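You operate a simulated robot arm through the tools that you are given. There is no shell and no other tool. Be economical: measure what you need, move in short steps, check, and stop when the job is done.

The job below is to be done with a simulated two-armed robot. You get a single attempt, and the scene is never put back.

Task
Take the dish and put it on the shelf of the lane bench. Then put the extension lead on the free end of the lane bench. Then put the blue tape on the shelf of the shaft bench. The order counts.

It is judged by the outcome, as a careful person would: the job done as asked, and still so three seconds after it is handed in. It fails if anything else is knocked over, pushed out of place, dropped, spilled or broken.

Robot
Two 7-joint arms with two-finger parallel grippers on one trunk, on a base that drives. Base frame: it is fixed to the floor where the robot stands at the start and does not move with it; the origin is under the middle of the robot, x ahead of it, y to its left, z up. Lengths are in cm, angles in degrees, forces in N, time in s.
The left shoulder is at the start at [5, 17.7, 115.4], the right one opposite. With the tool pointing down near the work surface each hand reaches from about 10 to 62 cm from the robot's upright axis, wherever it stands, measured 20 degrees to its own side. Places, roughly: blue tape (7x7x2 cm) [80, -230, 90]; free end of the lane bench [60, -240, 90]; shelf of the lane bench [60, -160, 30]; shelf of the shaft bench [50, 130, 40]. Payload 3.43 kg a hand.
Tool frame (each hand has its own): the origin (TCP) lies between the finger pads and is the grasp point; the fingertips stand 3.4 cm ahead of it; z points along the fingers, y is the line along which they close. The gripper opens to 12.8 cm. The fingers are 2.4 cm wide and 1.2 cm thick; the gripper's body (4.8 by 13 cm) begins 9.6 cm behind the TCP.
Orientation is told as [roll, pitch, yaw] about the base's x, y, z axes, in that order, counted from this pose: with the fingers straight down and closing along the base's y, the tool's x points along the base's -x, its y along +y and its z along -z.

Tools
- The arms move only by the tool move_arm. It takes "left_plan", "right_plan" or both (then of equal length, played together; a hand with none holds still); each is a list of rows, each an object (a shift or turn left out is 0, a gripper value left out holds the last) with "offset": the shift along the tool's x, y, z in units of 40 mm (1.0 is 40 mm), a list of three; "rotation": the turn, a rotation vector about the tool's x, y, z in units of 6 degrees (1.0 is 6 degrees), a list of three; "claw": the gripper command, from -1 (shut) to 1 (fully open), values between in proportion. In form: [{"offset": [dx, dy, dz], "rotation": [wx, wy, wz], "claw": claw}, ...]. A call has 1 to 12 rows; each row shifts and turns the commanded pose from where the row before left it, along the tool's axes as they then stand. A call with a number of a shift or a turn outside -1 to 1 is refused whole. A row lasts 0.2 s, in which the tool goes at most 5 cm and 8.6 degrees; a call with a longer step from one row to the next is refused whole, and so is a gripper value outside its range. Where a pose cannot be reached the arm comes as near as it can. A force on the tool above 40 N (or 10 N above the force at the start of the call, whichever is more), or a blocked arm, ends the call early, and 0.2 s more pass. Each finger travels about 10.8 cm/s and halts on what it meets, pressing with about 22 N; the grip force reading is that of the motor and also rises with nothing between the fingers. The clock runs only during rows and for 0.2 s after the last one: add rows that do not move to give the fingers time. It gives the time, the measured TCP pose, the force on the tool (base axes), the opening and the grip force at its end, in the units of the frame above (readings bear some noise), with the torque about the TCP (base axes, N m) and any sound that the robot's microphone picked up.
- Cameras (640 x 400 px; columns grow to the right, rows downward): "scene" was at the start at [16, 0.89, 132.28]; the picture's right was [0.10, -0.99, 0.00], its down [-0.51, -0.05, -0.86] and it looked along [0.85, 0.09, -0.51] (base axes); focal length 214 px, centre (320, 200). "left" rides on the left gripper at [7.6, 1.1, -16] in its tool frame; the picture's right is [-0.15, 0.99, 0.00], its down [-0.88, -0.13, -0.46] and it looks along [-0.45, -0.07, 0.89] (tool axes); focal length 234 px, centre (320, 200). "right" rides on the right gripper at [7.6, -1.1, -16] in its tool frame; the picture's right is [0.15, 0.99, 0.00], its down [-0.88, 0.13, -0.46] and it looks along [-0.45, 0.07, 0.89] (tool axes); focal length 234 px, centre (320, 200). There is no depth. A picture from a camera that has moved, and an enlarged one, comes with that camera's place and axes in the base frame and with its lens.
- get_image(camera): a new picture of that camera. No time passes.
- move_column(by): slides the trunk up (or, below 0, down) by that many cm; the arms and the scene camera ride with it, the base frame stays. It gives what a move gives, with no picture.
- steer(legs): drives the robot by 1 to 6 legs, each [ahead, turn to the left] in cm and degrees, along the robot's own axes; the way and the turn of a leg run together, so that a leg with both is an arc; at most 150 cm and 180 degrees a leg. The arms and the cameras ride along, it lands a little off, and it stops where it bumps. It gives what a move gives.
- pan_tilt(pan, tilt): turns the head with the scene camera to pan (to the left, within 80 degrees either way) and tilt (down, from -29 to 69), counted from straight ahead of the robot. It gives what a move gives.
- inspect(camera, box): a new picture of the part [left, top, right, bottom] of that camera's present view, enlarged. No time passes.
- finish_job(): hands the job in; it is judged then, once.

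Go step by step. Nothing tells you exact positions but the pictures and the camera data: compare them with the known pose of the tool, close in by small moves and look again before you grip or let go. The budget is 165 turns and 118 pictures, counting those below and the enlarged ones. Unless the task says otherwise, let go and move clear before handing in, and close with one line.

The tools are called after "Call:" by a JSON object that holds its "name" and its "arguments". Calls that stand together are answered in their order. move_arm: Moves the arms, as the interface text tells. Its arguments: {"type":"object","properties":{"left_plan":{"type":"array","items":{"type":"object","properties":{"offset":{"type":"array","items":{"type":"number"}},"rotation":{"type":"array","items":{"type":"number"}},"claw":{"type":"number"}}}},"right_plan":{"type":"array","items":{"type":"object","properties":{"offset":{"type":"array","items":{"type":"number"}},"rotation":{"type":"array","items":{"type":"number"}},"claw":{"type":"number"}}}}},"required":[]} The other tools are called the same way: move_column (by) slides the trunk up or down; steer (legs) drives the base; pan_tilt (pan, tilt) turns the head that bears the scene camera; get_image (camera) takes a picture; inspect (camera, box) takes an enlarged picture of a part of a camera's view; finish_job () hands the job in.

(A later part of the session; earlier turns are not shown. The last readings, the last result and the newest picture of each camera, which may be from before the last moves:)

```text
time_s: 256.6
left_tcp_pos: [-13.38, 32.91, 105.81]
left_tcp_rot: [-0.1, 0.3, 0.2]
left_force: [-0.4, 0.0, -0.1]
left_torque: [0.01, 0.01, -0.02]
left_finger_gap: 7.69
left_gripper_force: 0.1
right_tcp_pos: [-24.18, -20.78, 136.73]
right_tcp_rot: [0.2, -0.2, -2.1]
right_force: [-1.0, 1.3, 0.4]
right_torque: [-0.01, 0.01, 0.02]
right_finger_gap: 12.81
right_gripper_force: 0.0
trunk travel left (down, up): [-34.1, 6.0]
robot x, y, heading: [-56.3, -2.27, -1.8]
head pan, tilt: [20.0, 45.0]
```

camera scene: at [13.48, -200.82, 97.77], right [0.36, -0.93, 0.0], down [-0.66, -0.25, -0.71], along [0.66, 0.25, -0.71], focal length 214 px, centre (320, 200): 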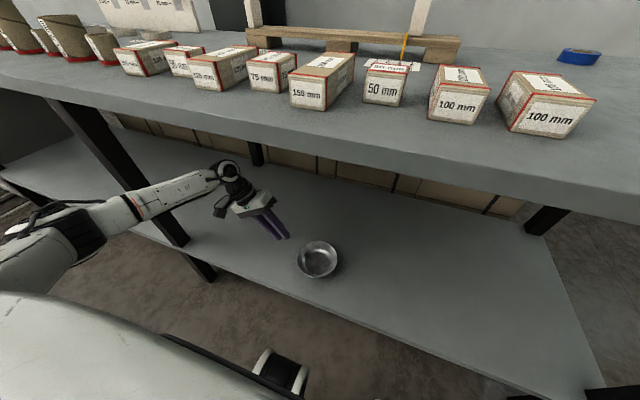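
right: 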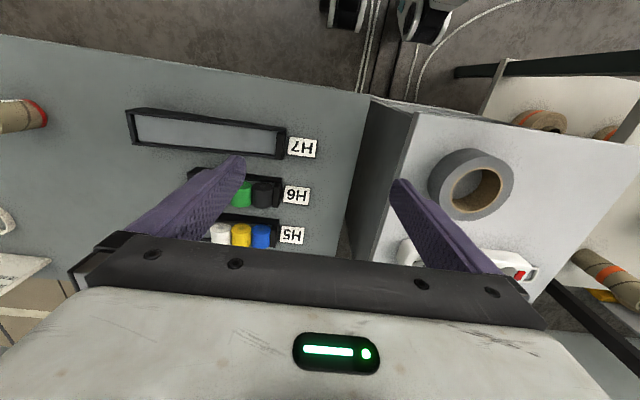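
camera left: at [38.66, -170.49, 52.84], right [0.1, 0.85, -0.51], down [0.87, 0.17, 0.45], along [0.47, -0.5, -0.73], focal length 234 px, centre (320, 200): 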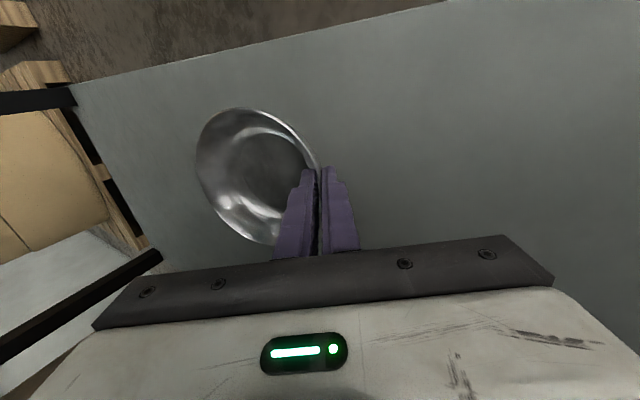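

Call:
{"name": "move_arm", "arguments": {"left_plan": [{"offset": [0, -0.9, -0.75]}, {"offset": [0, -0.9, -0.75]}, {"offset": [0, -0.9, -0.75]}, {"offset": [0, -0.9, -0.75]}, {"rotation": [0, 0, 1]}, {"rotation": [0, 0, 1]}, {"rotation": [0, 0, 1]}, {"rotation": [0, 0, 1]}, {"rotation": [0, 0, 1]}, {"rotation": [0, 0, 1]}, {"rotation": [0, 0, 1]}, {"rotation": [0, 0, 1]}]}}

Call:
{"name": "move_arm", "arguments": {"left_plan": [{"rotation": [0, 0, 1]}, {"rotation": [0, 0, 1]}, {"rotation": [0, 0, 1]}, {"rotation": [0, 0, 1]}, {"rotation": [0, 0, 1]}, {"rotation": [0, 0, 1]}, {"rotation": [0, 0, 1]}, {}]}}

Call:
{"name": "steer", "arguments": {"legs": [[55, 1.5]]}}

Call:
{"name": "pan_tilt", "arguments": {"pan": 5, "tilt": 40}}

Call:
{"name": "get_image", "arguments": {"camera": "scene"}}

Call:
{"name": "get_image", "arguments": {"camera": "left"}}

```text
time_s: 259.2
left_tcp_pos: [-13.14, 18.59, 117.89]
left_tcp_rot: [-0.2, 0.0, -47.7]
left_force: [-0.8, -0.3, -0.2]
left_torque: [0.0, -0.01, 0.01]
left_finger_gap: 7.67
left_gripper_force: 0.2
right_tcp_pos: [-24.16, -20.8, 136.8]
right_tcp_rot: [0.1, -0.1, -2.1]
right_force: [0.5, 0.0, -0.6]
right_torque: [-0.01, 0.01, 0.0]
right_finger_gap: 12.8
right_gripper_force: 0.1
trunk travel left (down, up): [-34.1, 6.0]
robot x, y, heading: [-56.74, -2.06, -1.7]
head pan, tilt: [20.0, 45.0]
```

```text
time_s: 261.0
left_tcp_pos: [-25.65, 9.55, 113.53]
left_tcp_rot: [-0.1, -0.1, -89.7]
left_force: [-0.4, 1.2, 0.2]
left_torque: [0.0, 0.01, 0.0]
left_finger_gap: 7.67
left_gripper_force: 0.0
left hand out of reach, approached as far as the arm can: row 1, 2, 3, 4, 5, 6, 7
right_tcp_pos: [-24.2, -20.79, 136.88]
right_tcp_rot: [0.2, -0.1, -2.1]
right_force: [0.2, 0.0, 0.1]
right_torque: [-0.01, 0.02, 0.02]
right_finger_gap: 12.83
right_gripper_force: 0.1
trunk travel left (down, up): [-34.1, 6.0]
robot x, y, heading: [-56.23, -2.12, -1.9]
head pan, tilt: [20.0, 45.0]
```

```text
time_s: 264.2
left_tcp_pos: [28.85, 10.31, 113.48]
left_tcp_rot: [0.1, 0.0, -87.4]
left_force: [0.3, 0.3, 0.0]
left_torque: [0.01, 0.05, 0.05]
left_finger_gap: 7.68
left_gripper_force: 0.0
right_tcp_pos: [31.52, -19.93, 136.68]
right_tcp_rot: [0.2, -0.2, 0.3]
right_force: [0.2, 0.1, 0.1]
right_torque: [0.01, 0.03, 0.03]
right_finger_gap: 12.79
right_gripper_force: 0.1
trunk travel left (down, up): [-34.1, 6.0]
robot x, y, heading: [-1.44, -2.64, 0.6]
head pan, tilt: [20.0, 45.0]
```

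```text
time_s: 265.0
left_tcp_pos: [28.89, 10.15, 113.57]
left_tcp_rot: [-0.1, -0.1, -87.3]
left_force: [-0.3, -0.7, 0.2]
left_torque: [0.01, -0.02, 0.0]
left_finger_gap: 7.68
left_gripper_force: 0.0
right_tcp_pos: [31.44, -19.97, 136.76]
right_tcp_rot: [0.1, -0.1, 0.3]
right_force: [-0.1, -0.7, 0.6]
right_torque: [0.01, -0.02, 0.0]
right_finger_gap: 12.79
right_gripper_force: 0.0
trunk travel left (down, up): [-34.1, 6.0]
robot x, y, heading: [-1.23, -2.84, 0.6]
head pan, tilt: [5.0, 40.0]
```

```text
36 pictures are left
camera scene: at [14.09, -1.87, 132.49], right [0.1, -1.0, 0.0], down [-0.64, -0.06, -0.77], along [0.76, 0.08, -0.64], focal length 214 px, centre (320, 200)
```

scene: 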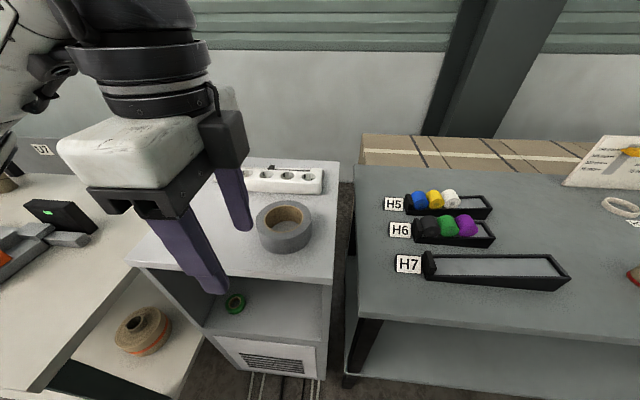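

```text
35 pictures are left
camera left: at [29.67, 17.98, 129.42], right [1.0, -0.1, 0.0], down [-0.09, -0.88, 0.46], along [-0.05, -0.46, -0.89], focal length 234 px, centre (320, 200)
```

left: 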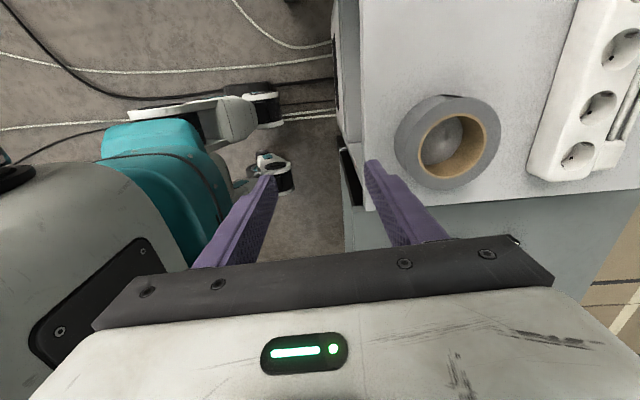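

Call:
{"name": "move_arm", "arguments": {"left_plan": [{"offset": [0.15, 1, 0]}, {"offset": [0.15, 1, 0]}, {"offset": [0.15, 1, 0]}, {"offset": [0.15, 1, 0]}, {"offset": [0.15, 1, 0]}, {"offset": [0.15, 1, 0]}, {"offset": [0.1, 0.5, 0]}, {}]}}

Call:
{"name": "get_image", "arguments": {"camera": "left"}}

Call:
{"name": "inspect", "arguments": {"camera": "scene", "box": [180, 130, 360, 270]}}

```text
time_s: 266.8
left_tcp_pos: [31.76, 5.59, 110.16]
left_tcp_rot: [-0.1, -0.1, -87.1]
left_force: [0.3, 0.5, 0.5]
left_torque: [-0.03, -0.01, -0.01]
left_finger_gap: 7.68
left_gripper_force: 0.0
left hand out of reach, approached as far as the arm can: row 1, 2, 3, 4, 5, 6, 7
right_tcp_pos: [31.61, -20.02, 136.74]
right_tcp_rot: [0.2, -0.2, 0.3]
right_force: [1.0, -0.9, -0.6]
right_torque: [0.04, -0.01, 0.05]
right_finger_gap: 12.82
right_gripper_force: 0.0
trunk travel left (down, up): [-34.1, 6.0]
robot x, y, heading: [-1.28, -2.3, 0.5]
head pan, tilt: [5.0, 40.0]
```

```text
34 pictures are left
camera left: at [32.67, 13.2, 125.99], right [1.0, -0.1, 0.0], down [-0.09, -0.89, 0.46], along [-0.05, -0.46, -0.89], focal length 234 px, centre (320, 200)
```

left: 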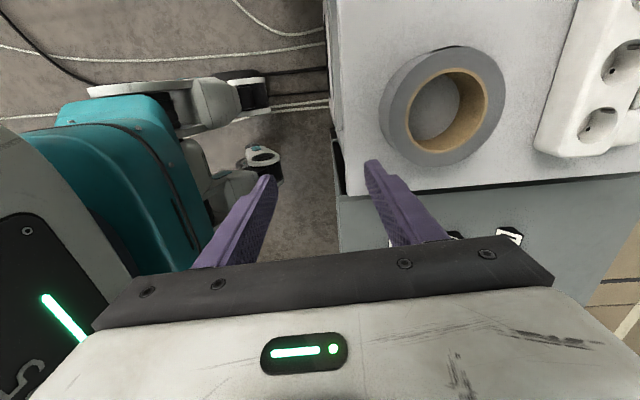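

```text
2.86 times, centred on (270, 200) of scene
camera zoom: at [14.1, -1.88, 132.49], right [0.1, -1.0, 0.0], down [-0.64, -0.06, -0.77], along [0.76, 0.07, -0.64], focal length 613 px, centre (463, 200)
```

zoom: 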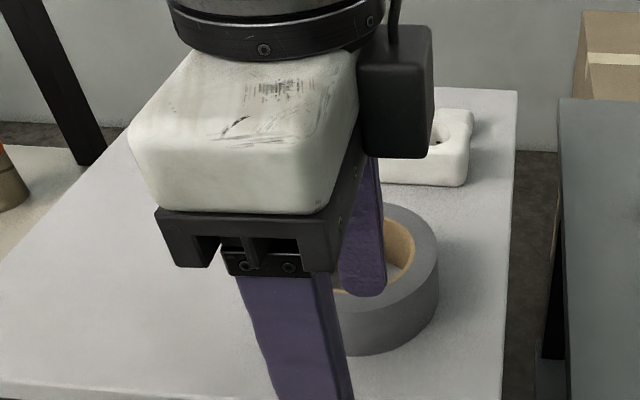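

This yaw direction limits reach; I'll rotate the hand the other way round.

Call:
{"name": "move_arm", "arguments": {"left_plan": [{"offset": [0.5, 0, -0.5], "rotation": [0, 0, -1]}, {"offset": [0.5, 0, -0.5], "rotation": [0, 0, -1]}, {"rotation": [0, 0, -1]}, {"rotation": [0, 0, -1]}, {"rotation": [0, 0, -1]}, {"rotation": [0, 0, -1]}, {"rotation": [0, 0, -1]}, {"rotation": [0, 0, -1]}, {"rotation": [0, 0, -1]}, {"rotation": [0, 0, -1]}, {"rotation": [0, 0, -1]}, {"rotation": [0, 0, -1]}]}}

Call:
{"name": "move_arm", "arguments": {"left_plan": [{"rotation": [0, 0, -1]}, {"rotation": [0, 0, -1]}, {"rotation": [0, 0, -1]}, {"rotation": [0, 0, -1]}, {"rotation": [0, 0, -1]}, {"rotation": [0, 0, -1]}, {"rotation": [0, 0, -1]}, {"rotation": [0, 0, -1]}, {"rotation": [0, 0, -1]}, {"rotation": [0, 0, -1]}, {"rotation": [0, 0, -1]}, {"rotation": [0, 0, -1]}]}}

Call:
{"name": "move_arm", "arguments": {"left_plan": [{"rotation": [0, 0, -1]}, {"rotation": [0, 0, -1]}, {"rotation": [0, 0, -1]}, {"rotation": [0, 0, -1]}, {"rotation": [0, 0, -1]}, {}]}}

```text
time_s: 269.4
left_tcp_pos: [31.37, 9.55, 114.09]
left_tcp_rot: [-0.1, 0.1, -15.1]
left_force: [0.2, 0.2, 1.0]
left_torque: [0.0, -0.02, 0.01]
left_finger_gap: 7.67
left_gripper_force: 0.0
right_tcp_pos: [31.46, -20.04, 136.68]
right_tcp_rot: [0.2, -0.1, 0.4]
right_force: [0.6, -0.2, -0.6]
right_torque: [0.0, 0.02, 0.0]
right_finger_gap: 12.82
right_gripper_force: 0.0
trunk travel left (down, up): [-34.1, 6.0]
robot x, y, heading: [-1.34, -2.32, 0.9]
head pan, tilt: [5.0, 40.0]
```

```text
time_s: 272.0
left_tcp_pos: [31.32, 9.61, 114.18]
left_tcp_rot: [0.1, 0.2, 56.9]
left_force: [0.0, -0.1, -0.6]
left_torque: [0.0, -0.04, 0.0]
left_finger_gap: 7.68
left_gripper_force: 0.1
right_tcp_pos: [31.57, -19.84, 136.76]
right_tcp_rot: [0.1, -0.2, 0.2]
right_force: [0.3, -0.1, -0.9]
right_torque: [0.04, 0.02, 0.03]
right_finger_gap: 12.81
right_gripper_force: 0.0
trunk travel left (down, up): [-34.1, 6.0]
robot x, y, heading: [-1.54, -2.56, 0.5]
head pan, tilt: [5.0, 40.0]
```

```text
time_s: 273.4
left_tcp_pos: [31.35, 9.56, 114.01]
left_tcp_rot: [0.1, 0.1, 86.8]
left_force: [-0.2, 0.2, 0.2]
left_torque: [0.02, 0.0, 0.04]
left_finger_gap: 7.67
left_gripper_force: 0.0
right_tcp_pos: [31.46, -19.9, 136.72]
right_tcp_rot: [0.1, -0.2, 0.3]
right_force: [-0.2, -0.7, 0.0]
right_torque: [0.0, 0.03, 0.0]
right_finger_gap: 12.81
right_gripper_force: 0.1
trunk travel left (down, up): [-34.1, 6.0]
robot x, y, heading: [-1.74, -2.66, 0.5]
head pan, tilt: [5.0, 40.0]
```

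Call:
{"name": "move_arm", "arguments": {"left_plan": [{"offset": [-0.15, -1, 0]}, {"offset": [-0.15, -1, 0]}, {"offset": [-0.15, -1, 0]}, {"offset": [-0.15, -1, 0]}, {"offset": [-0.15, -1, 0]}, {"offset": [-0.15, -1, 0]}, {"offset": [-0.1, -0.6, 0], "rotation": [0, 0, -0.5]}, {}]}}

Call:
{"name": "get_image", "arguments": {"camera": "left"}}

Call:
{"name": "inspect", "arguments": {"camera": "scene", "box": [180, 130, 360, 270]}}

```text
time_s: 275.2
left_tcp_pos: [57.88, 12.0, 114.11]
left_tcp_rot: [0.1, 0.1, 89.8]
left_force: [0.2, 0.4, 0.1]
left_torque: [-0.05, -0.02, -0.03]
left_finger_gap: 7.67
left_gripper_force: 0.0
right_tcp_pos: [31.48, -19.8, 136.73]
right_tcp_rot: [0.2, -0.2, 0.3]
right_force: [-0.6, -0.9, 0.5]
right_torque: [0.01, 0.0, 0.0]
right_finger_gap: 12.82
right_gripper_force: 0.1
trunk travel left (down, up): [-34.1, 6.0]
robot x, y, heading: [-1.47, -2.63, 0.3]
head pan, tilt: [5.0, 40.0]
```

```text
32 pictures are left
camera left: at [56.78, 4.54, 130.1], right [-0.99, 0.15, 0.0], down [0.14, 0.88, 0.45], along [0.07, 0.45, -0.89], focal length 234 px, centre (320, 200)
```

left: 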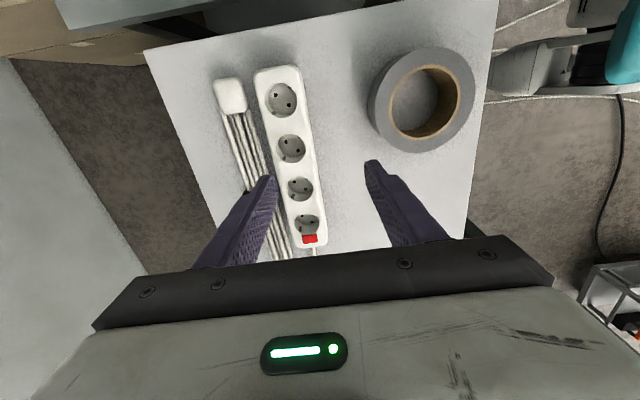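

```text
2.86 times, centred on (270, 200) of scene
camera zoom: at [14.09, -1.85, 132.5], right [0.1, -1.0, 0.0], down [-0.64, -0.06, -0.77], along [0.76, 0.07, -0.64], focal length 613 px, centre (463, 200)
```

zoom: 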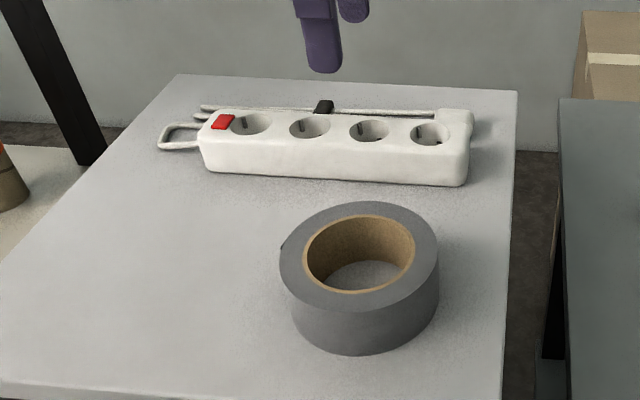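

The lead is one piece (strip with folded cord behind), lying along y at x≈62; grip point at the third socket (62, 12), above the cord level. Moving closer and lowering.

Call:
{"name": "steer", "arguments": {"legs": [[3, 0]]}}

Call:
{"name": "move_arm", "arguments": {"left_plan": [{"offset": [0, -0.28, 0.6]}, {"offset": [0, 0, 0.9]}, {"offset": [0, 0, 0.9]}, {}]}}

Call:
{"name": "get_image", "arguments": {"camera": "left"}}

Call:
{"name": "inspect", "arguments": {"camera": "scene", "box": [180, 130, 360, 270]}}

```text
time_s: 276.0
left_tcp_pos: [60.97, 12.08, 114.05]
left_tcp_rot: [0.3, 0.1, 89.7]
left_force: [0.2, 0.6, -0.8]
left_torque: [-0.04, 0.06, 0.04]
left_finger_gap: 7.68
left_gripper_force: 0.0
right_tcp_pos: [34.53, -19.97, 136.74]
right_tcp_rot: [0.3, -0.1, 0.3]
right_force: [0.6, -0.1, 0.1]
right_torque: [-0.01, 0.03, 0.01]
right_finger_gap: 12.8
right_gripper_force: 0.1
trunk travel left (down, up): [-34.1, 6.0]
robot x, y, heading: [1.64, -2.7, 0.5]
head pan, tilt: [5.0, 40.0]
```

```text
time_s: 277.0
left_tcp_pos: [61.78, 12.14, 104.64]
left_tcp_rot: [0.0, 0.1, 89.8]
left_force: [0.6, 0.2, 0.5]
left_torque: [0.03, 0.0, -0.01]
left_finger_gap: 7.65
left_gripper_force: 0.1
right_tcp_pos: [34.46, -20.01, 136.66]
right_tcp_rot: [0.2, -0.3, 0.4]
right_force: [-0.5, -0.5, -0.3]
right_torque: [-0.01, -0.05, -0.01]
right_finger_gap: 12.81
right_gripper_force: 0.0
trunk travel left (down, up): [-34.1, 6.0]
robot x, y, heading: [1.76, -2.59, 0.4]
head pan, tilt: [5.0, 40.0]
```

```text
30 pictures are left
camera left: at [60.73, 4.59, 120.5], right [-0.99, 0.15, 0.0], down [0.14, 0.88, 0.45], along [0.07, 0.45, -0.89], focal length 234 px, centre (320, 200)
```

left: 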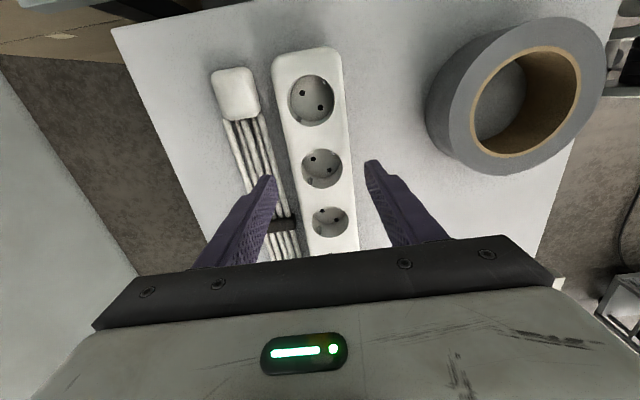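

```text
2.86 times, centred on (270, 200) of scene
camera zoom: at [17.09, -1.85, 132.5], right [0.1, -1.0, 0.0], down [-0.64, -0.06, -0.77], along [0.76, 0.07, -0.64], focal length 613 px, centre (463, 200)
```

zoom: 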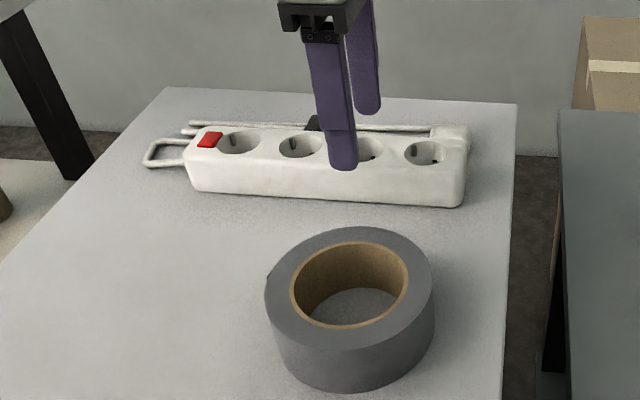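

Call:
{"name": "move_arm", "arguments": {"left_plan": [{"offset": [0, 0, 0.5]}, {"offset": [0, 0, 0.4]}, {"claw": -0.3}, {"claw": -1}, {}, {}, {}]}}

Call:
{"name": "move_arm", "arguments": {"left_plan": [{"offset": [0, 0, -0.4]}, {"offset": [0, 0, -0.8]}, {"offset": [0, 0, -0.8]}, {}]}}

Call:
{"name": "get_image", "arguments": {"camera": "scene"}}

```text
time_s: 278.6
left_tcp_pos: [61.99, 12.15, 100.95]
left_tcp_rot: [0.1, 0.1, 89.8]
left_force: [1.5, -0.2, 2.1]
left_torque: [-0.18, -0.3, 0.33]
left_finger_gap: 5.58
left_gripper_force: 22.3
right_tcp_pos: [34.37, -19.91, 136.74]
right_tcp_rot: [0.1, -0.2, 0.3]
right_force: [-0.2, -0.2, 0.0]
right_torque: [0.0, -0.01, 0.02]
right_finger_gap: 12.79
right_gripper_force: 0.0
trunk travel left (down, up): [-34.1, 6.0]
robot x, y, heading: [1.41, -2.77, 0.7]
head pan, tilt: [5.0, 40.0]
```

```text
time_s: 279.6
left_tcp_pos: [61.99, 11.93, 108.78]
left_tcp_rot: [0.3, 0.1, 89.6]
left_force: [-0.1, 0.8, -5.1]
left_torque: [-0.2, 0.11, -0.01]
left_finger_gap: 5.57
left_gripper_force: 22.1
right_tcp_pos: [34.56, -19.91, 136.74]
right_tcp_rot: [0.1, -0.1, 0.4]
right_force: [1.0, -0.8, -0.1]
right_torque: [-0.01, 0.0, 0.01]
right_finger_gap: 12.79
right_gripper_force: 0.1
trunk travel left (down, up): [-34.1, 6.0]
robot x, y, heading: [2.03, -2.6, 0.9]
head pan, tilt: [5.0, 40.0]
```

```text
28 pictures are left
camera scene: at [17.19, -1.81, 132.48], right [0.1, -1.0, 0.0], down [-0.64, -0.06, -0.77], along [0.76, 0.07, -0.64], focal length 214 px, centre (320, 200)
```

scene: 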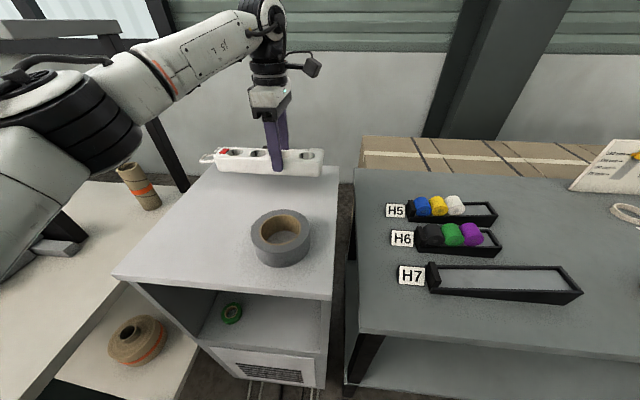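

The lead is held firmly. I'll raise it, back away and drive to the free end of the lane bench.

Call:
{"name": "move_arm", "arguments": {"left_plan": [{"offset": [0, 0, -0.8]}, {"offset": [0, 0, -0.8]}, {}]}}

Call:
{"name": "steer", "arguments": {"legs": [[-60, 0]]}}

Call:
{"name": "steer", "arguments": {"legs": [[0, -91], [150, 0], [97, 0]]}}

Call:
{"name": "steer", "arguments": {"legs": [[0, 90]]}}

Call:
{"name": "pan_tilt", "arguments": {"pan": 0, "tilt": 30}}

Call:
{"name": "get_image", "arguments": {"camera": "scene"}}

```text
time_s: 280.4
left_tcp_pos: [62.0, 12.04, 115.18]
left_tcp_rot: [0.1, 0.2, 89.7]
left_force: [0.0, 0.0, -4.7]
left_torque: [-0.21, 0.13, 0.01]
left_finger_gap: 5.58
left_gripper_force: 22.3
right_tcp_pos: [34.6, -19.97, 136.69]
right_tcp_rot: [0.1, -0.1, 0.3]
right_force: [-0.5, 0.7, 0.5]
right_torque: [0.0, -0.03, 0.0]
right_finger_gap: 12.81
right_gripper_force: 0.0
trunk travel left (down, up): [-34.1, 6.0]
robot x, y, heading: [1.41, -2.97, 0.6]
head pan, tilt: [5.0, 40.0]
```

```text
time_s: 283.8
left_tcp_pos: [2.8, 11.25, 115.44]
left_tcp_rot: [0.1, 0.0, 89.3]
left_force: [-0.5, -0.7, -4.6]
left_torque: [-0.2, 0.07, -0.03]
left_finger_gap: 5.61
left_gripper_force: 22.2
right_tcp_pos: [-24.89, -20.65, 136.75]
right_tcp_rot: [0.2, -0.2, 0.0]
right_force: [0.0, 0.2, 0.5]
right_torque: [0.03, -0.06, 0.02]
right_finger_gap: 12.79
right_gripper_force: 0.0
trunk travel left (down, up): [-34.1, 6.0]
robot x, y, heading: [-57.22, -2.9, 0.4]
head pan, tilt: [5.0, 40.0]
```

```text
time_s: 299.8
left_tcp_pos: [-52.4, -312.09, 115.36]
left_tcp_rot: [0.2, 0.0, -2.8]
left_force: [0.3, 0.2, -4.7]
left_torque: [0.1, 0.18, -0.01]
left_finger_gap: 5.57
left_gripper_force: 22.1
right_tcp_pos: [-83.22, -283.09, 136.69]
right_tcp_rot: [0.1, -0.1, -92.4]
right_force: [0.2, 1.0, 0.9]
right_torque: [-0.02, 0.0, 0.0]
right_finger_gap: 12.81
right_gripper_force: 0.0
trunk travel left (down, up): [-34.1, 6.0]
robot x, y, heading: [-64.36, -250.61, -92.1]
head pan, tilt: [5.0, 40.0]
```

```text
time_s: 304.0
left_tcp_pos: [-3.15, -240.25, 115.36]
left_tcp_rot: [0.1, 0.1, 85.8]
left_force: [0.7, 0.1, -4.7]
left_torque: [-0.2, 0.1, -0.01]
left_finger_gap: 5.56
left_gripper_force: 21.8
right_tcp_pos: [-32.85, -270.17, 136.77]
right_tcp_rot: [0.1, -0.1, -3.8]
right_force: [0.3, 0.7, -0.6]
right_torque: [-0.02, 0.01, 0.0]
right_finger_gap: 12.81
right_gripper_force: 0.0
trunk travel left (down, up): [-34.1, 6.0]
robot x, y, heading: [-64.46, -250.81, -3.2]
head pan, tilt: [5.0, 40.0]
```

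```text
time_s: 304.7
left_tcp_pos: [-3.19, -240.25, 115.21]
left_tcp_rot: [0.2, 0.0, 85.8]
left_force: [-0.3, 0.2, -5.1]
left_torque: [-0.22, 0.17, 0.01]
left_finger_gap: 5.58
left_gripper_force: 22.2
right_tcp_pos: [-32.81, -270.36, 136.85]
right_tcp_rot: [0.3, -0.2, -3.6]
right_force: [0.7, 0.0, 0.0]
right_torque: [-0.04, 0.04, 0.01]
right_finger_gap: 12.81
right_gripper_force: 0.0
trunk travel left (down, up): [-34.1, 6.0]
robot x, y, heading: [-64.55, -251.0, -3.3]
head pan, tilt: [0.0, 30.0]
```

```text
27 pictures are left
camera scene: at [-48.41, -251.86, 134.01], right [-0.06, -1.0, 0.0], down [-0.5, 0.03, -0.87], along [0.86, -0.05, -0.5], focal length 214 px, centre (320, 200)
```

scene: 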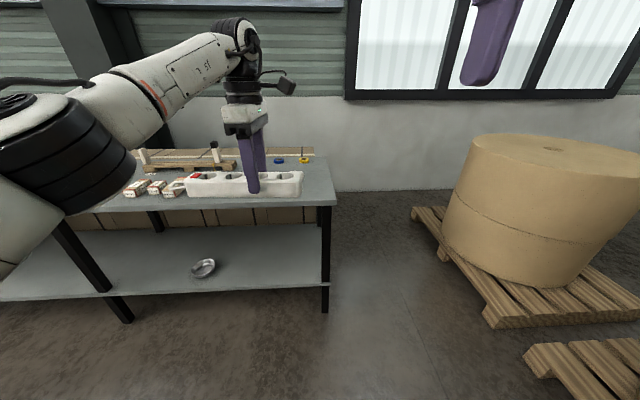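

Call:
{"name": "steer", "arguments": {"legs": [[0, 3.3], [52, 0]]}}

Call:
{"name": "move_arm", "arguments": {"left_plan": [{"offset": [0.7, 0, 0.5]}, {"offset": [0.7, 0, 0.5]}, {"offset": [0, 0, 0.8]}, {"offset": [0, 0, 0.8]}, {}]}}

Call:
{"name": "pan_tilt", "arguments": {"pan": 5, "tilt": 35}}

Call:
{"name": "get_image", "arguments": {"camera": "scene"}}

```text
time_s: 308.1
left_tcp_pos: [47.96, -236.6, 115.18]
left_tcp_rot: [0.2, 0.2, 89.2]
left_force: [0.0, 0.4, -5.1]
left_torque: [-0.18, 0.11, 0.0]
left_finger_gap: 5.56
left_gripper_force: 22.0
right_tcp_pos: [20.24, -268.32, 136.74]
right_tcp_rot: [0.2, -0.1, -0.2]
right_force: [1.0, -0.5, -0.1]
right_torque: [0.0, 0.03, 0.0]
right_finger_gap: 12.81
right_gripper_force: 0.0
trunk travel left (down, up): [-34.1, 6.0]
robot x, y, heading: [-12.65, -251.41, 0.0]
head pan, tilt: [0.0, 30.0]
```

```text
time_s: 309.3
left_tcp_pos: [47.86, -242.23, 104.95]
left_tcp_rot: [0.1, 0.1, 89.2]
left_force: [-0.4, 0.9, -5.5]
left_torque: [-0.2, 0.07, -0.04]
left_finger_gap: 5.52
left_gripper_force: 21.4
right_tcp_pos: [20.07, -268.38, 136.76]
right_tcp_rot: [0.3, -0.3, -0.2]
right_force: [0.3, 0.6, 0.0]
right_torque: [0.02, 0.01, 0.03]
right_finger_gap: 12.82
right_gripper_force: 0.0
trunk travel left (down, up): [-34.1, 6.0]
robot x, y, heading: [-12.95, -250.64, 0.2]
head pan, tilt: [0.0, 30.0]
```

```text
time_s: 310.0
left_tcp_pos: [47.96, -242.2, 104.88]
left_tcp_rot: [0.1, 0.0, 89.3]
left_force: [-0.4, 0.0, -5.0]
left_torque: [-0.2, 0.1, 0.0]
left_finger_gap: 5.59
left_gripper_force: 22.0
right_tcp_pos: [20.17, -268.34, 136.73]
right_tcp_rot: [0.2, -0.2, -0.2]
right_force: [0.7, 0.1, -0.3]
right_torque: [-0.03, 0.01, -0.05]
right_finger_gap: 12.77
right_gripper_force: 0.0
trunk travel left (down, up): [-34.1, 6.0]
robot x, y, heading: [-12.53, -250.84, 0.2]
head pan, tilt: [5.0, 35.0]
```

```text
26 pictures are left
camera scene: at [3.2, -250.12, 133.24], right [0.09, -1.0, 0.0], down [-0.57, -0.05, -0.82], along [0.82, 0.07, -0.57], focal length 214 px, centre (320, 200)
```

scene: 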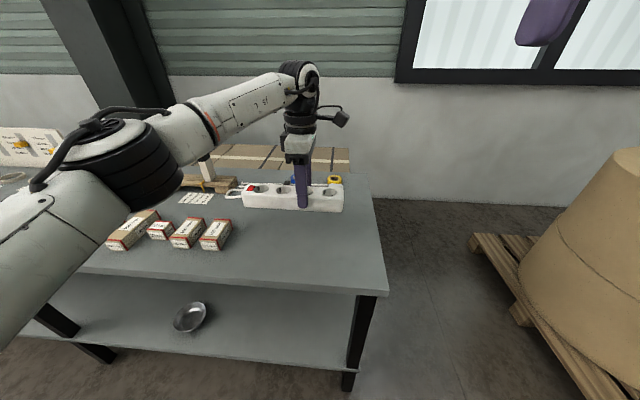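

Call:
{"name": "move_arm", "arguments": {"left_plan": [{"offset": [0, 0, 0.8]}, {"offset": [0, 0, 0.8]}, {"offset": [0, 0, 0.6]}, {}]}}

Call:
{"name": "inspect", "arguments": {"camera": "scene", "box": [180, 140, 400, 300]}}

```text
time_s: 311.0
left_tcp_pos: [48.08, -242.51, 96.2]
left_tcp_rot: [0.1, 0.0, 89.2]
left_force: [0.6, 0.0, -5.6]
left_torque: [-0.17, 0.07, -0.04]
left_finger_gap: 5.59
left_gripper_force: 22.5
right_tcp_pos: [20.05, -268.42, 136.84]
right_tcp_rot: [0.2, -0.2, -0.2]
right_force: [1.2, 0.4, 0.4]
right_torque: [0.02, -0.03, -0.01]
right_finger_gap: 12.8
right_gripper_force: 0.0
trunk travel left (down, up): [-34.1, 6.0]
robot x, y, heading: [-12.49, -251.11, 0.1]
head pan, tilt: [5.0, 35.0]
```

```text
2.50 times, centred on (290, 220) of scene
camera zoom: at [3.18, -250.12, 133.25], right [0.09, -1.0, 0.0], down [-0.57, -0.05, -0.82], along [0.82, 0.07, -0.57], focal length 536 px, centre (395, 150)
```

zoom: 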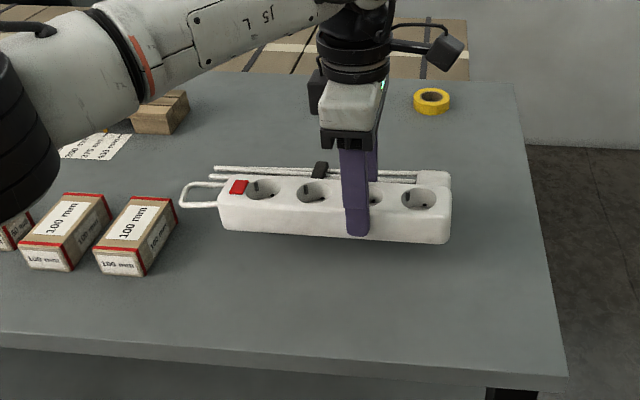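

Call:
{"name": "move_arm", "arguments": {"left_plan": [{"offset": [0, 0, 0.25]}, {"offset": [0, 0, 0.2]}, {"offset": [0, 0, 0.2]}, {}]}}

Call:
{"name": "move_arm", "arguments": {"left_plan": [{"offset": [0, 0, 0.15]}, {"offset": [0, 0, 0.1]}, {}]}}

```text
time_s: 312.0
left_tcp_pos: [47.83, -242.44, 93.46]
left_tcp_rot: [0.2, 0.1, 89.2]
left_force: [-0.4, -0.9, -5.5]
left_torque: [-0.18, 0.11, -0.01]
left_finger_gap: 5.57
left_gripper_force: 22.2
right_tcp_pos: [20.07, -268.4, 136.71]
right_tcp_rot: [0.2, -0.1, -0.1]
right_force: [0.0, 0.1, 0.3]
right_torque: [-0.02, 0.02, -0.02]
right_finger_gap: 12.79
right_gripper_force: 0.1
trunk travel left (down, up): [-34.1, 6.0]
robot x, y, heading: [-12.5, -250.92, 0.0]
head pan, tilt: [5.0, 35.0]
```

```text
time_s: 312.8
left_tcp_pos: [47.8, -242.36, 92.29]
left_tcp_rot: [0.1, 0.1, 89.2]
left_force: [0.6, 0.3, -5.7]
left_torque: [-0.19, 0.11, -0.01]
left_finger_gap: 5.59
left_gripper_force: 21.7
right_tcp_pos: [20.17, -268.28, 136.68]
right_tcp_rot: [0.3, -0.2, -0.1]
right_force: [-0.1, 0.6, 0.4]
right_torque: [-0.03, -0.01, 0.0]
right_finger_gap: 12.82
right_gripper_force: 0.0
trunk travel left (down, up): [-34.1, 6.0]
robot x, y, heading: [-12.13, -251.07, -0.0]
head pan, tilt: [5.0, 35.0]
```

Call:
{"name": "move_arm", "arguments": {"left_plan": [{"offset": [0, 0, 0.12]}, {"offset": [0, 0, 0.1]}, {}]}}

Call:
{"name": "move_arm", "arguments": {"left_plan": [{"offset": [0, 0, 0.1]}, {"offset": [0, 0, 0.08]}, {}]}}

```text
time_s: 313.6
left_tcp_pos: [47.76, -242.42, 91.57]
left_tcp_rot: [0.2, 0.2, 89.3]
left_force: [0.1, -0.6, -6.0]
left_torque: [-0.2, 0.13, 0.02]
left_finger_gap: 5.59
left_gripper_force: 22.2
right_tcp_pos: [20.11, -268.35, 136.76]
right_tcp_rot: [0.3, -0.2, -0.2]
right_force: [0.0, 0.0, 0.8]
right_torque: [0.0, 0.0, -0.02]
right_finger_gap: 12.81
right_gripper_force: 0.1
trunk travel left (down, up): [-34.1, 6.0]
robot x, y, heading: [-12.88, -251.16, 0.3]
head pan, tilt: [5.0, 35.0]
```

```text
time_s: 314.4
left_tcp_pos: [47.73, -242.41, 91.07]
left_tcp_rot: [0.1, 0.2, 89.2]
left_force: [0.2, -1.0, 0.1]
left_torque: [0.67, -0.12, -0.1]
left_finger_gap: 5.56
left_gripper_force: 22.4
right_tcp_pos: [20.1, -268.51, 136.7]
right_tcp_rot: [0.2, -0.3, -0.2]
right_force: [0.3, -0.5, 1.2]
right_torque: [0.0, -0.01, 0.0]
right_finger_gap: 12.8
right_gripper_force: 0.1
trunk travel left (down, up): [-34.1, 6.0]
robot x, y, heading: [-12.47, -251.3, 0.1]
head pan, tilt: [5.0, 35.0]
```

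Call:
{"name": "move_arm", "arguments": {"left_plan": [{"offset": [0, 0, 0.07]}, {"claw": -0.1}, {"claw": 0.1}, {"claw": 0.2}, {}]}}

Call:
{"name": "move_arm", "arguments": {"left_plan": [{"offset": [0, 0, -0.5]}, {"offset": [0, 0, -0.9]}, {"offset": [0, 0, -1]}, {"offset": [0, 0, -1]}, {"offset": [0, 0, -1]}, {}]}}

Call:
{"name": "inspect", "arguments": {"camera": "scene", "box": [180, 140, 400, 300]}}

```text
time_s: 315.6
left_tcp_pos: [47.77, -242.47, 90.64]
left_tcp_rot: [0.1, 0.2, 89.1]
left_force: [-1.2, 0.6, 0.8]
left_torque: [0.01, 0.01, 0.04]
left_finger_gap: 7.59
left_gripper_force: 0.0
right_tcp_pos: [19.93, -268.42, 136.89]
right_tcp_rot: [0.2, -0.2, -0.1]
right_force: [-0.2, 1.1, -0.7]
right_torque: [0.04, 0.01, -0.01]
right_finger_gap: 12.8
right_gripper_force: 0.0
trunk travel left (down, up): [-34.1, 6.0]
robot x, y, heading: [-12.38, -250.73, -0.1]
head pan, tilt: [5.0, 35.0]
```

```text
time_s: 317.0
left_tcp_pos: [47.99, -242.14, 108.17]
left_tcp_rot: [0.1, 0.1, 89.2]
left_force: [-1.2, 0.6, -0.7]
left_torque: [-0.01, 0.04, -0.02]
left_finger_gap: 7.68
left_gripper_force: 0.1
right_tcp_pos: [20.1, -268.42, 136.72]
right_tcp_rot: [0.1, -0.3, -0.3]
right_force: [0.4, -0.2, -0.3]
right_torque: [-0.01, 0.04, -0.02]
right_finger_gap: 12.81
right_gripper_force: 0.1
trunk travel left (down, up): [-34.1, 6.0]
robot x, y, heading: [-12.96, -251.13, 0.2]
head pan, tilt: [5.0, 35.0]
```

```text
2.50 times, centred on (290, 220) of scene
camera zoom: at [3.17, -250.1, 133.24], right [0.09, -1.0, 0.0], down [-0.57, -0.05, -0.82], along [0.82, 0.07, -0.57], focal length 536 px, centre (395, 150)
```

zoom: 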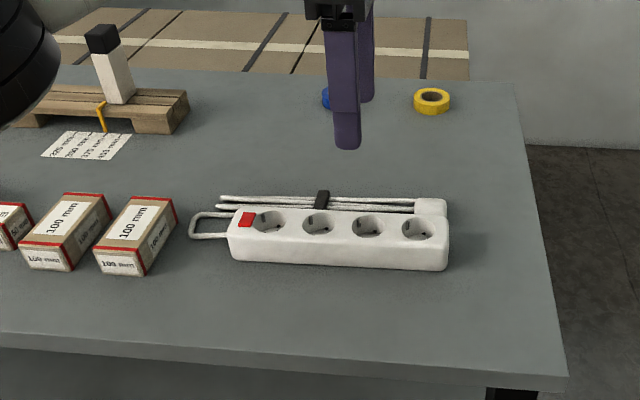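

The lead is placed on the free end. Next the blue tape (~(80,-231)): too far from the front, so I'll go round to the bench's right end and use the right hand. First retract the left hand.

Call:
{"name": "move_arm", "arguments": {"left_plan": [{"offset": [0, 0, -1]}, {"offset": [0, 1, -0.5]}, {"offset": [0, 1, 0]}, {"offset": [0, 1, 0]}, {"offset": [0, 1, 0]}, {"offset": [0, 1, 0]}, {"offset": [0, 1, 0]}, {}]}}

Call:
{"name": "steer", "arguments": {"legs": [[-32, 0], [0, -90], [71, 0], [0, 90]]}}

Call:
{"name": "pan_tilt", "arguments": {"pan": 10, "tilt": 25}}

Call:
{"name": "get_image", "arguments": {"camera": "scene"}}

```text
time_s: 318.8
left_tcp_pos: [23.6, -241.68, 114.54]
left_tcp_rot: [0.1, 0.1, 89.2]
left_force: [-0.3, -0.7, -0.1]
left_torque: [0.0, 0.01, 0.0]
left_finger_gap: 7.7
left_gripper_force: 0.1
right_tcp_pos: [20.02, -268.34, 136.72]
right_tcp_rot: [0.2, -0.3, -0.2]
right_force: [0.2, 0.0, 0.0]
right_torque: [0.0, 0.03, 0.0]
right_finger_gap: 12.81
right_gripper_force: 0.1
trunk travel left (down, up): [-34.1, 6.0]
robot x, y, heading: [-12.71, -250.59, 0.0]
head pan, tilt: [5.0, 35.0]
```

```text
time_s: 332.2
left_tcp_pos: [-9.22, -311.83, 114.5]
left_tcp_rot: [0.2, 0.2, 90.6]
left_force: [-1.0, 0.2, -0.5]
left_torque: [-0.02, 0.0, 0.03]
left_finger_gap: 7.67
left_gripper_force: 0.1
right_tcp_pos: [-12.19, -338.56, 136.73]
right_tcp_rot: [0.2, -0.2, 1.2]
right_force: [-0.4, -0.5, 0.3]
right_torque: [0.0, -0.01, 0.01]
right_finger_gap: 12.81
right_gripper_force: 0.0
trunk travel left (down, up): [-34.1, 6.0]
robot x, y, heading: [-45.47, -321.94, 1.7]
head pan, tilt: [5.0, 35.0]
```

```text
time_s: 332.9
left_tcp_pos: [-9.29, -311.8, 114.43]
left_tcp_rot: [0.1, 0.0, 90.7]
left_force: [-0.6, 0.6, 0.5]
left_torque: [-0.02, 0.0, -0.01]
left_finger_gap: 7.67
left_gripper_force: 0.1
right_tcp_pos: [-12.24, -338.56, 136.76]
right_tcp_rot: [0.2, -0.2, 1.3]
right_force: [0.1, 0.1, 0.0]
right_torque: [-0.02, 0.02, -0.02]
right_finger_gap: 12.79
right_gripper_force: 0.0
trunk travel left (down, up): [-34.1, 6.0]
robot x, y, heading: [-45.54, -322.1, 1.5]
head pan, tilt: [10.0, 25.0]
```

```text
23 pictures are left
camera scene: at [-29.29, -319.95, 134.82], right [0.2, -0.98, 0.0], down [-0.41, -0.09, -0.91], along [0.89, 0.18, -0.42], focal length 214 px, centre (320, 200)
```

scene: 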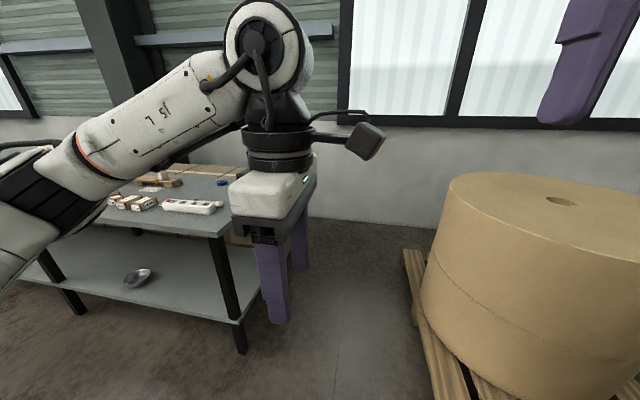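

Call:
{"name": "steer", "arguments": {"legs": [[105, 0], [0, 88.5]]}}

Call:
{"name": "pan_tilt", "arguments": {"pan": -15, "tilt": 35}}

Call:
{"name": "get_image", "arguments": {"camera": "scene"}}

```text
time_s: 342.0
left_tcp_pos: [47.67, -282.0, 114.5]
left_tcp_rot: [0.1, 0.1, -179.8]
left_force: [-0.7, 0.0, -1.0]
left_torque: [-0.05, 0.01, 0.0]
left_finger_gap: 7.65
left_gripper_force: 0.0
right_tcp_pos: [74.47, -285.16, 136.73]
right_tcp_rot: [0.2, -0.2, 90.8]
right_force: [0.2, 0.1, -0.4]
right_torque: [-0.02, 0.02, -0.02]
right_finger_gap: 12.79
right_gripper_force: 0.0
trunk travel left (down, up): [-34.1, 6.0]
robot x, y, heading: [57.8, -318.09, 91.0]
head pan, tilt: [10.0, 25.0]
```

```text
time_s: 342.9
left_tcp_pos: [47.69, -281.88, 114.43]
left_tcp_rot: [0.1, 0.1, -179.7]
left_force: [0.3, -0.4, 0.0]
left_torque: [0.02, -0.01, 0.02]
left_finger_gap: 7.69
left_gripper_force: 0.1
right_tcp_pos: [74.45, -285.07, 136.76]
right_tcp_rot: [0.3, -0.1, 90.7]
right_force: [0.0, 0.1, -0.7]
right_torque: [0.04, 0.0, 0.0]
right_finger_gap: 12.81
right_gripper_force: 0.0
trunk travel left (down, up): [-34.1, 6.0]
robot x, y, heading: [57.08, -317.73, 91.0]
head pan, tilt: [-15.0, 35.0]
```

```text
22 pictures are left
camera scene: at [59.53, -302.62, 133.25], right [0.97, -0.24, 0.0], down [-0.14, -0.56, -0.82], along [0.2, 0.8, -0.57], focal length 214 px, centre (320, 200)
```

scene: 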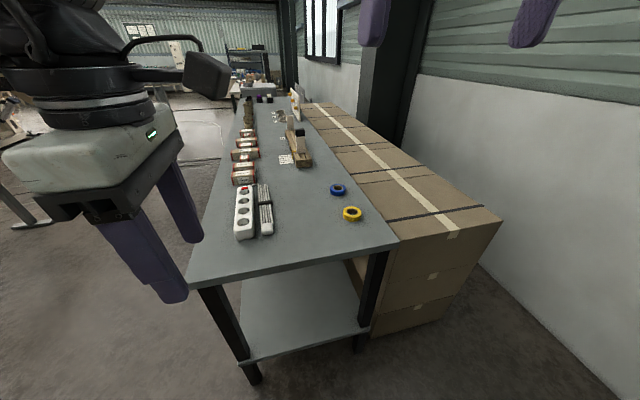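

The blue tape is at about (84.8, -231.7), the yellow one nearer at y -248. I'll edge up to the bench end, shifting slightly right.

Call:
{"name": "steer", "arguments": {"legs": [[0, -16], [25, 0], [0, 15]]}}

Call:
{"name": "move_arm", "arguments": {"right_plan": [{"offset": [-0.8, 0, 0.7], "claw": 0.6}, {"offset": [-0.8, 0, 0.7]}, {"offset": [-0.8, 0, 0.7]}, {"offset": [-0.8, 0, 0.7]}, {"offset": [-0.8, 0, 0.7]}, {"offset": [-0.8, 0, 0.7]}, {"offset": [-0.6, 0, 0.7]}, {}]}}

Call:
{"name": "get_image", "arguments": {"camera": "right"}}

```text
time_s: 346.5
left_tcp_pos: [55.06, -257.96, 114.51]
left_tcp_rot: [0.2, 0.1, 179.0]
left_force: [1.5, 0.0, -0.4]
left_torque: [0.0, -0.01, 0.0]
left_finger_gap: 7.67
left_gripper_force: 0.1
right_tcp_pos: [81.69, -261.69, 136.89]
right_tcp_rot: [0.2, -0.3, 89.5]
right_force: [-0.4, 0.8, 0.5]
right_torque: [0.0, -0.06, 0.02]
right_finger_gap: 12.82
right_gripper_force: 0.1
trunk travel left (down, up): [-34.1, 6.0]
robot x, y, heading: [63.93, -294.35, 89.9]
head pan, tilt: [-15.0, 35.0]
```

```text
time_s: 348.3
left_tcp_pos: [55.16, -257.89, 114.49]
left_tcp_rot: [0.1, 0.1, 179.0]
left_force: [-0.5, 0.5, -0.2]
left_torque: [0.03, -0.04, -0.01]
left_finger_gap: 7.69
left_gripper_force: 0.0
right_tcp_pos: [81.88, -240.16, 117.25]
right_tcp_rot: [0.3, -0.2, 89.5]
right_force: [-0.4, -0.3, 0.0]
right_torque: [0.04, -0.02, -0.01]
right_finger_gap: 10.21
right_gripper_force: 0.0
trunk travel left (down, up): [-34.1, 6.0]
robot x, y, heading: [63.51, -294.29, 89.6]
head pan, tilt: [-15.0, 35.0]
```

```text
21 pictures are left
camera right: at [82.88, -247.88, 133.15], right [-0.99, -0.14, 0.0], down [-0.12, 0.88, 0.46], along [-0.07, 0.45, -0.89], focal length 234 px, centre (320, 200)
```

right: 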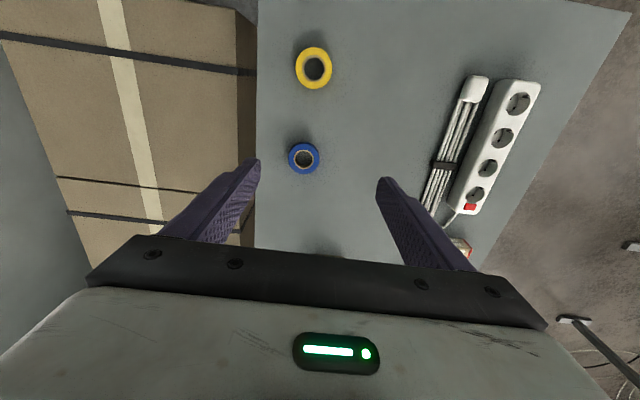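

Call:
{"name": "move_arm", "arguments": {"right_plan": [{"offset": [-0.8, -0.27, 0.6]}, {"offset": [-0.8, -0.27, 0.6]}, {"offset": [0, 0, 0.9]}, {"offset": [0, 0, 0.9]}, {"offset": [0, 0, 0.9]}, {"offset": [0, 0, 0.6]}, {}]}}

Call:
{"name": "get_image", "arguments": {"camera": "right"}}

```text
time_s: 349.9
left_tcp_pos: [55.06, -257.9, 114.46]
left_tcp_rot: [0.1, 0.2, 178.9]
left_force: [0.0, 0.0, -0.4]
left_torque: [0.02, 0.0, 0.03]
left_finger_gap: 7.68
left_gripper_force: 0.1
right_tcp_pos: [84.02, -233.55, 99.14]
right_tcp_rot: [0.2, -0.2, 89.5]
right_force: [0.2, 0.0, 0.2]
right_torque: [0.04, 0.0, -0.02]
right_finger_gap: 10.25
right_gripper_force: 0.1
trunk travel left (down, up): [-34.1, 6.0]
robot x, y, heading: [64.04, -294.66, 89.9]
head pan, tilt: [-15.0, 35.0]
```

```text
20 pictures are left
camera right: at [85.05, -241.25, 115.0], right [-0.99, -0.14, 0.0], down [-0.12, 0.88, 0.46], along [-0.07, 0.45, -0.89], focal length 234 px, centre (320, 200)
```

right: 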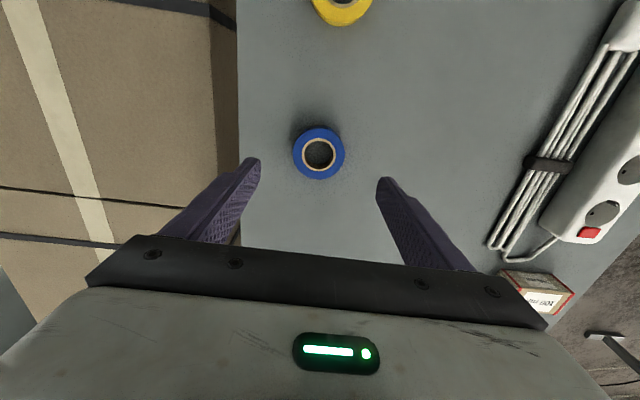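

Centred over the blue tape. Lowering and gripping.

Call:
{"name": "move_arm", "arguments": {"right_plan": [{"offset": [0, 0, 0.9]}, {"offset": [0, 0, 0.8]}, {"offset": [0, 0, 0.5]}, {}]}}

Call:
{"name": "get_image", "arguments": {"camera": "right"}}

```text
time_s: 350.9
left_tcp_pos: [55.16, -257.92, 114.62]
left_tcp_rot: [0.1, 0.1, 178.9]
left_force: [0.4, 0.3, 0.5]
left_torque: [-0.01, 0.01, -0.01]
left_finger_gap: 7.67
left_gripper_force: 0.1
right_tcp_pos: [84.11, -233.73, 90.39]
right_tcp_rot: [0.2, -0.2, 89.6]
right_force: [0.1, -0.6, -0.6]
right_torque: [-0.01, 0.02, -0.03]
right_finger_gap: 10.26
right_gripper_force: 0.0
trunk travel left (down, up): [-34.1, 6.0]
robot x, y, heading: [63.85, -294.55, 90.0]
head pan, tilt: [-15.0, 35.0]
```

```text
19 pictures are left
camera right: at [85.08, -241.39, 106.31], right [-0.99, -0.14, 0.0], down [-0.12, 0.88, 0.46], along [-0.07, 0.45, -0.89], focal length 234 px, centre (320, 200)
```

right: 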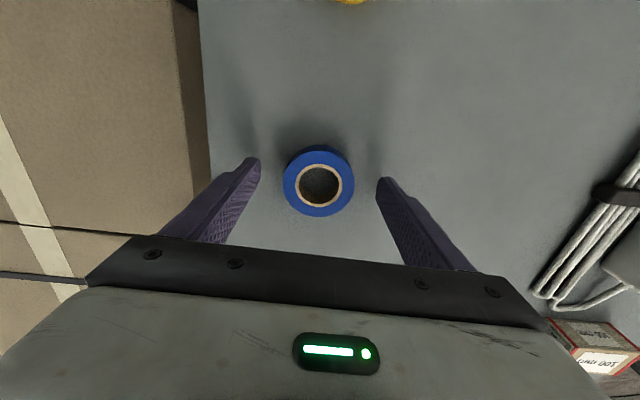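

Call:
{"name": "move_arm", "arguments": {"right_plan": [{"offset": [0, 0, 0.12]}, {"claw": 0.1}, {"claw": -1}, {}, {}, {}]}}

Call:
{"name": "move_arm", "arguments": {"right_plan": [{"offset": [0, 0, -0.4]}, {"offset": [0, 0, -0.8]}, {"offset": [0, 0, -0.8]}, {"offset": [0, 0, -0.8]}, {"offset": [0, 0, -0.8]}, {}]}}

Call:
{"name": "get_image", "arguments": {"camera": "right"}}

```text
time_s: 352.3
left_tcp_pos: [55.12, -257.88, 114.47]
left_tcp_rot: [0.2, 0.2, 178.8]
left_force: [-0.6, 0.4, -0.1]
left_torque: [0.0, -0.01, 0.0]
left_finger_gap: 7.7
left_gripper_force: 0.1
right_tcp_pos: [84.07, -233.64, 89.87]
right_tcp_rot: [0.2, -0.2, 89.5]
right_force: [0.0, 0.4, 0.2]
right_torque: [0.0, -0.08, -0.01]
right_finger_gap: 6.07
right_gripper_force: 22.1
trunk travel left (down, up): [-34.1, 6.0]
robot x, y, heading: [63.85, -294.36, 89.8]
head pan, tilt: [-15.0, 35.0]
```

```text
time_s: 353.7
left_tcp_pos: [55.11, -257.94, 114.47]
left_tcp_rot: [0.1, 0.0, 178.9]
left_force: [-0.3, -0.7, 0.3]
left_torque: [0.01, 0.0, 0.03]
left_finger_gap: 7.65
left_gripper_force: 0.1
right_tcp_pos: [84.01, -233.62, 104.38]
right_tcp_rot: [0.2, 0.0, 89.5]
right_force: [-0.3, -0.2, 0.2]
right_torque: [-0.02, 0.02, -0.03]
right_finger_gap: 6.05
right_gripper_force: 21.6
trunk travel left (down, up): [-34.1, 6.0]
robot x, y, heading: [64.04, -294.33, 89.8]
head pan, tilt: [-15.0, 35.0]
```

```text
18 pictures are left
camera right: at [85.12, -241.33, 120.3], right [-0.99, -0.14, 0.0], down [-0.12, 0.88, 0.46], along [-0.07, 0.45, -0.89], focal length 234 px, centre (320, 200)
```

right: 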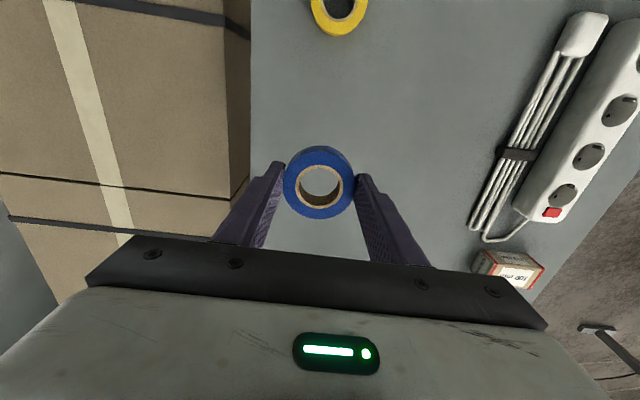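

The blue tape is held. I'll retract the arm over, back out, and drive round to the shaft bench.

Call:
{"name": "move_arm", "arguments": {"right_plan": [{"offset": [0, 0, -1]}, {"offset": [0, 0, -1]}, {"offset": [0.8, 0, 0]}, {"offset": [0.8, 0, 0]}, {"offset": [0.8, 0, 0]}, {"offset": [0.8, 0, 0]}, {"offset": [0.8, 0, 0]}, {"offset": [0.6, 0, 0]}, {}]}}

Call:
{"name": "steer", "arguments": {"legs": [[-25, 0], [0, -90], [-115, 0]]}}

Call:
{"name": "steer", "arguments": {"legs": [[0, 90], [150, 0], [150, 0], [140, 0]]}}

```text
time_s: 355.7
left_tcp_pos: [55.06, -257.81, 114.54]
left_tcp_rot: [0.0, 0.1, 178.8]
left_force: [0.0, 0.5, 0.8]
left_torque: [0.02, 0.0, -0.03]
left_finger_gap: 7.69
left_gripper_force: 0.2
right_tcp_pos: [83.82, -251.99, 112.46]
right_tcp_rot: [0.1, -0.2, 89.6]
right_force: [-0.1, -0.1, 0.5]
right_torque: [0.0, 0.03, 0.02]
right_finger_gap: 6.07
right_gripper_force: 22.0
trunk travel left (down, up): [-34.1, 6.0]
robot x, y, heading: [64.06, -294.35, 90.1]
head pan, tilt: [-15.0, 35.0]
```

```text
time_s: 366.8
left_tcp_pos: [-15.13, -313.42, 114.39]
left_tcp_rot: [0.0, 0.1, 91.9]
left_force: [0.4, 0.6, -0.2]
left_torque: [0.0, 0.01, 0.02]
left_finger_gap: 7.69
left_gripper_force: 0.1
right_tcp_pos: [-7.63, -341.93, 112.28]
right_tcp_rot: [0.2, -0.2, 2.6]
right_force: [-0.2, -0.6, -0.9]
right_torque: [-0.05, 0.01, 0.03]
right_finger_gap: 6.06
right_gripper_force: 21.7
trunk travel left (down, up): [-34.1, 6.0]
robot x, y, heading: [-51.5, -324.32, 3.0]
head pan, tilt: [-15.0, 35.0]
```

```text
time_s: 391.7
left_tcp_pos: [-74.43, 152.18, 114.46]
left_tcp_rot: [0.1, 0.1, 179.9]
left_force: [0.0, -0.5, -0.9]
left_torque: [-0.01, 0.01, -0.02]
left_finger_gap: 7.69
left_gripper_force: 0.1
right_tcp_pos: [-45.66, 158.41, 112.35]
right_tcp_rot: [0.2, -0.3, 90.4]
right_force: [-0.4, -0.1, -0.4]
right_torque: [-0.04, 0.05, 0.0]
right_finger_gap: 6.03
right_gripper_force: 22.2
trunk travel left (down, up): [-34.1, 6.0]
robot x, y, heading: [-64.77, 115.96, 90.7]
head pan, tilt: [-15.0, 35.0]
```

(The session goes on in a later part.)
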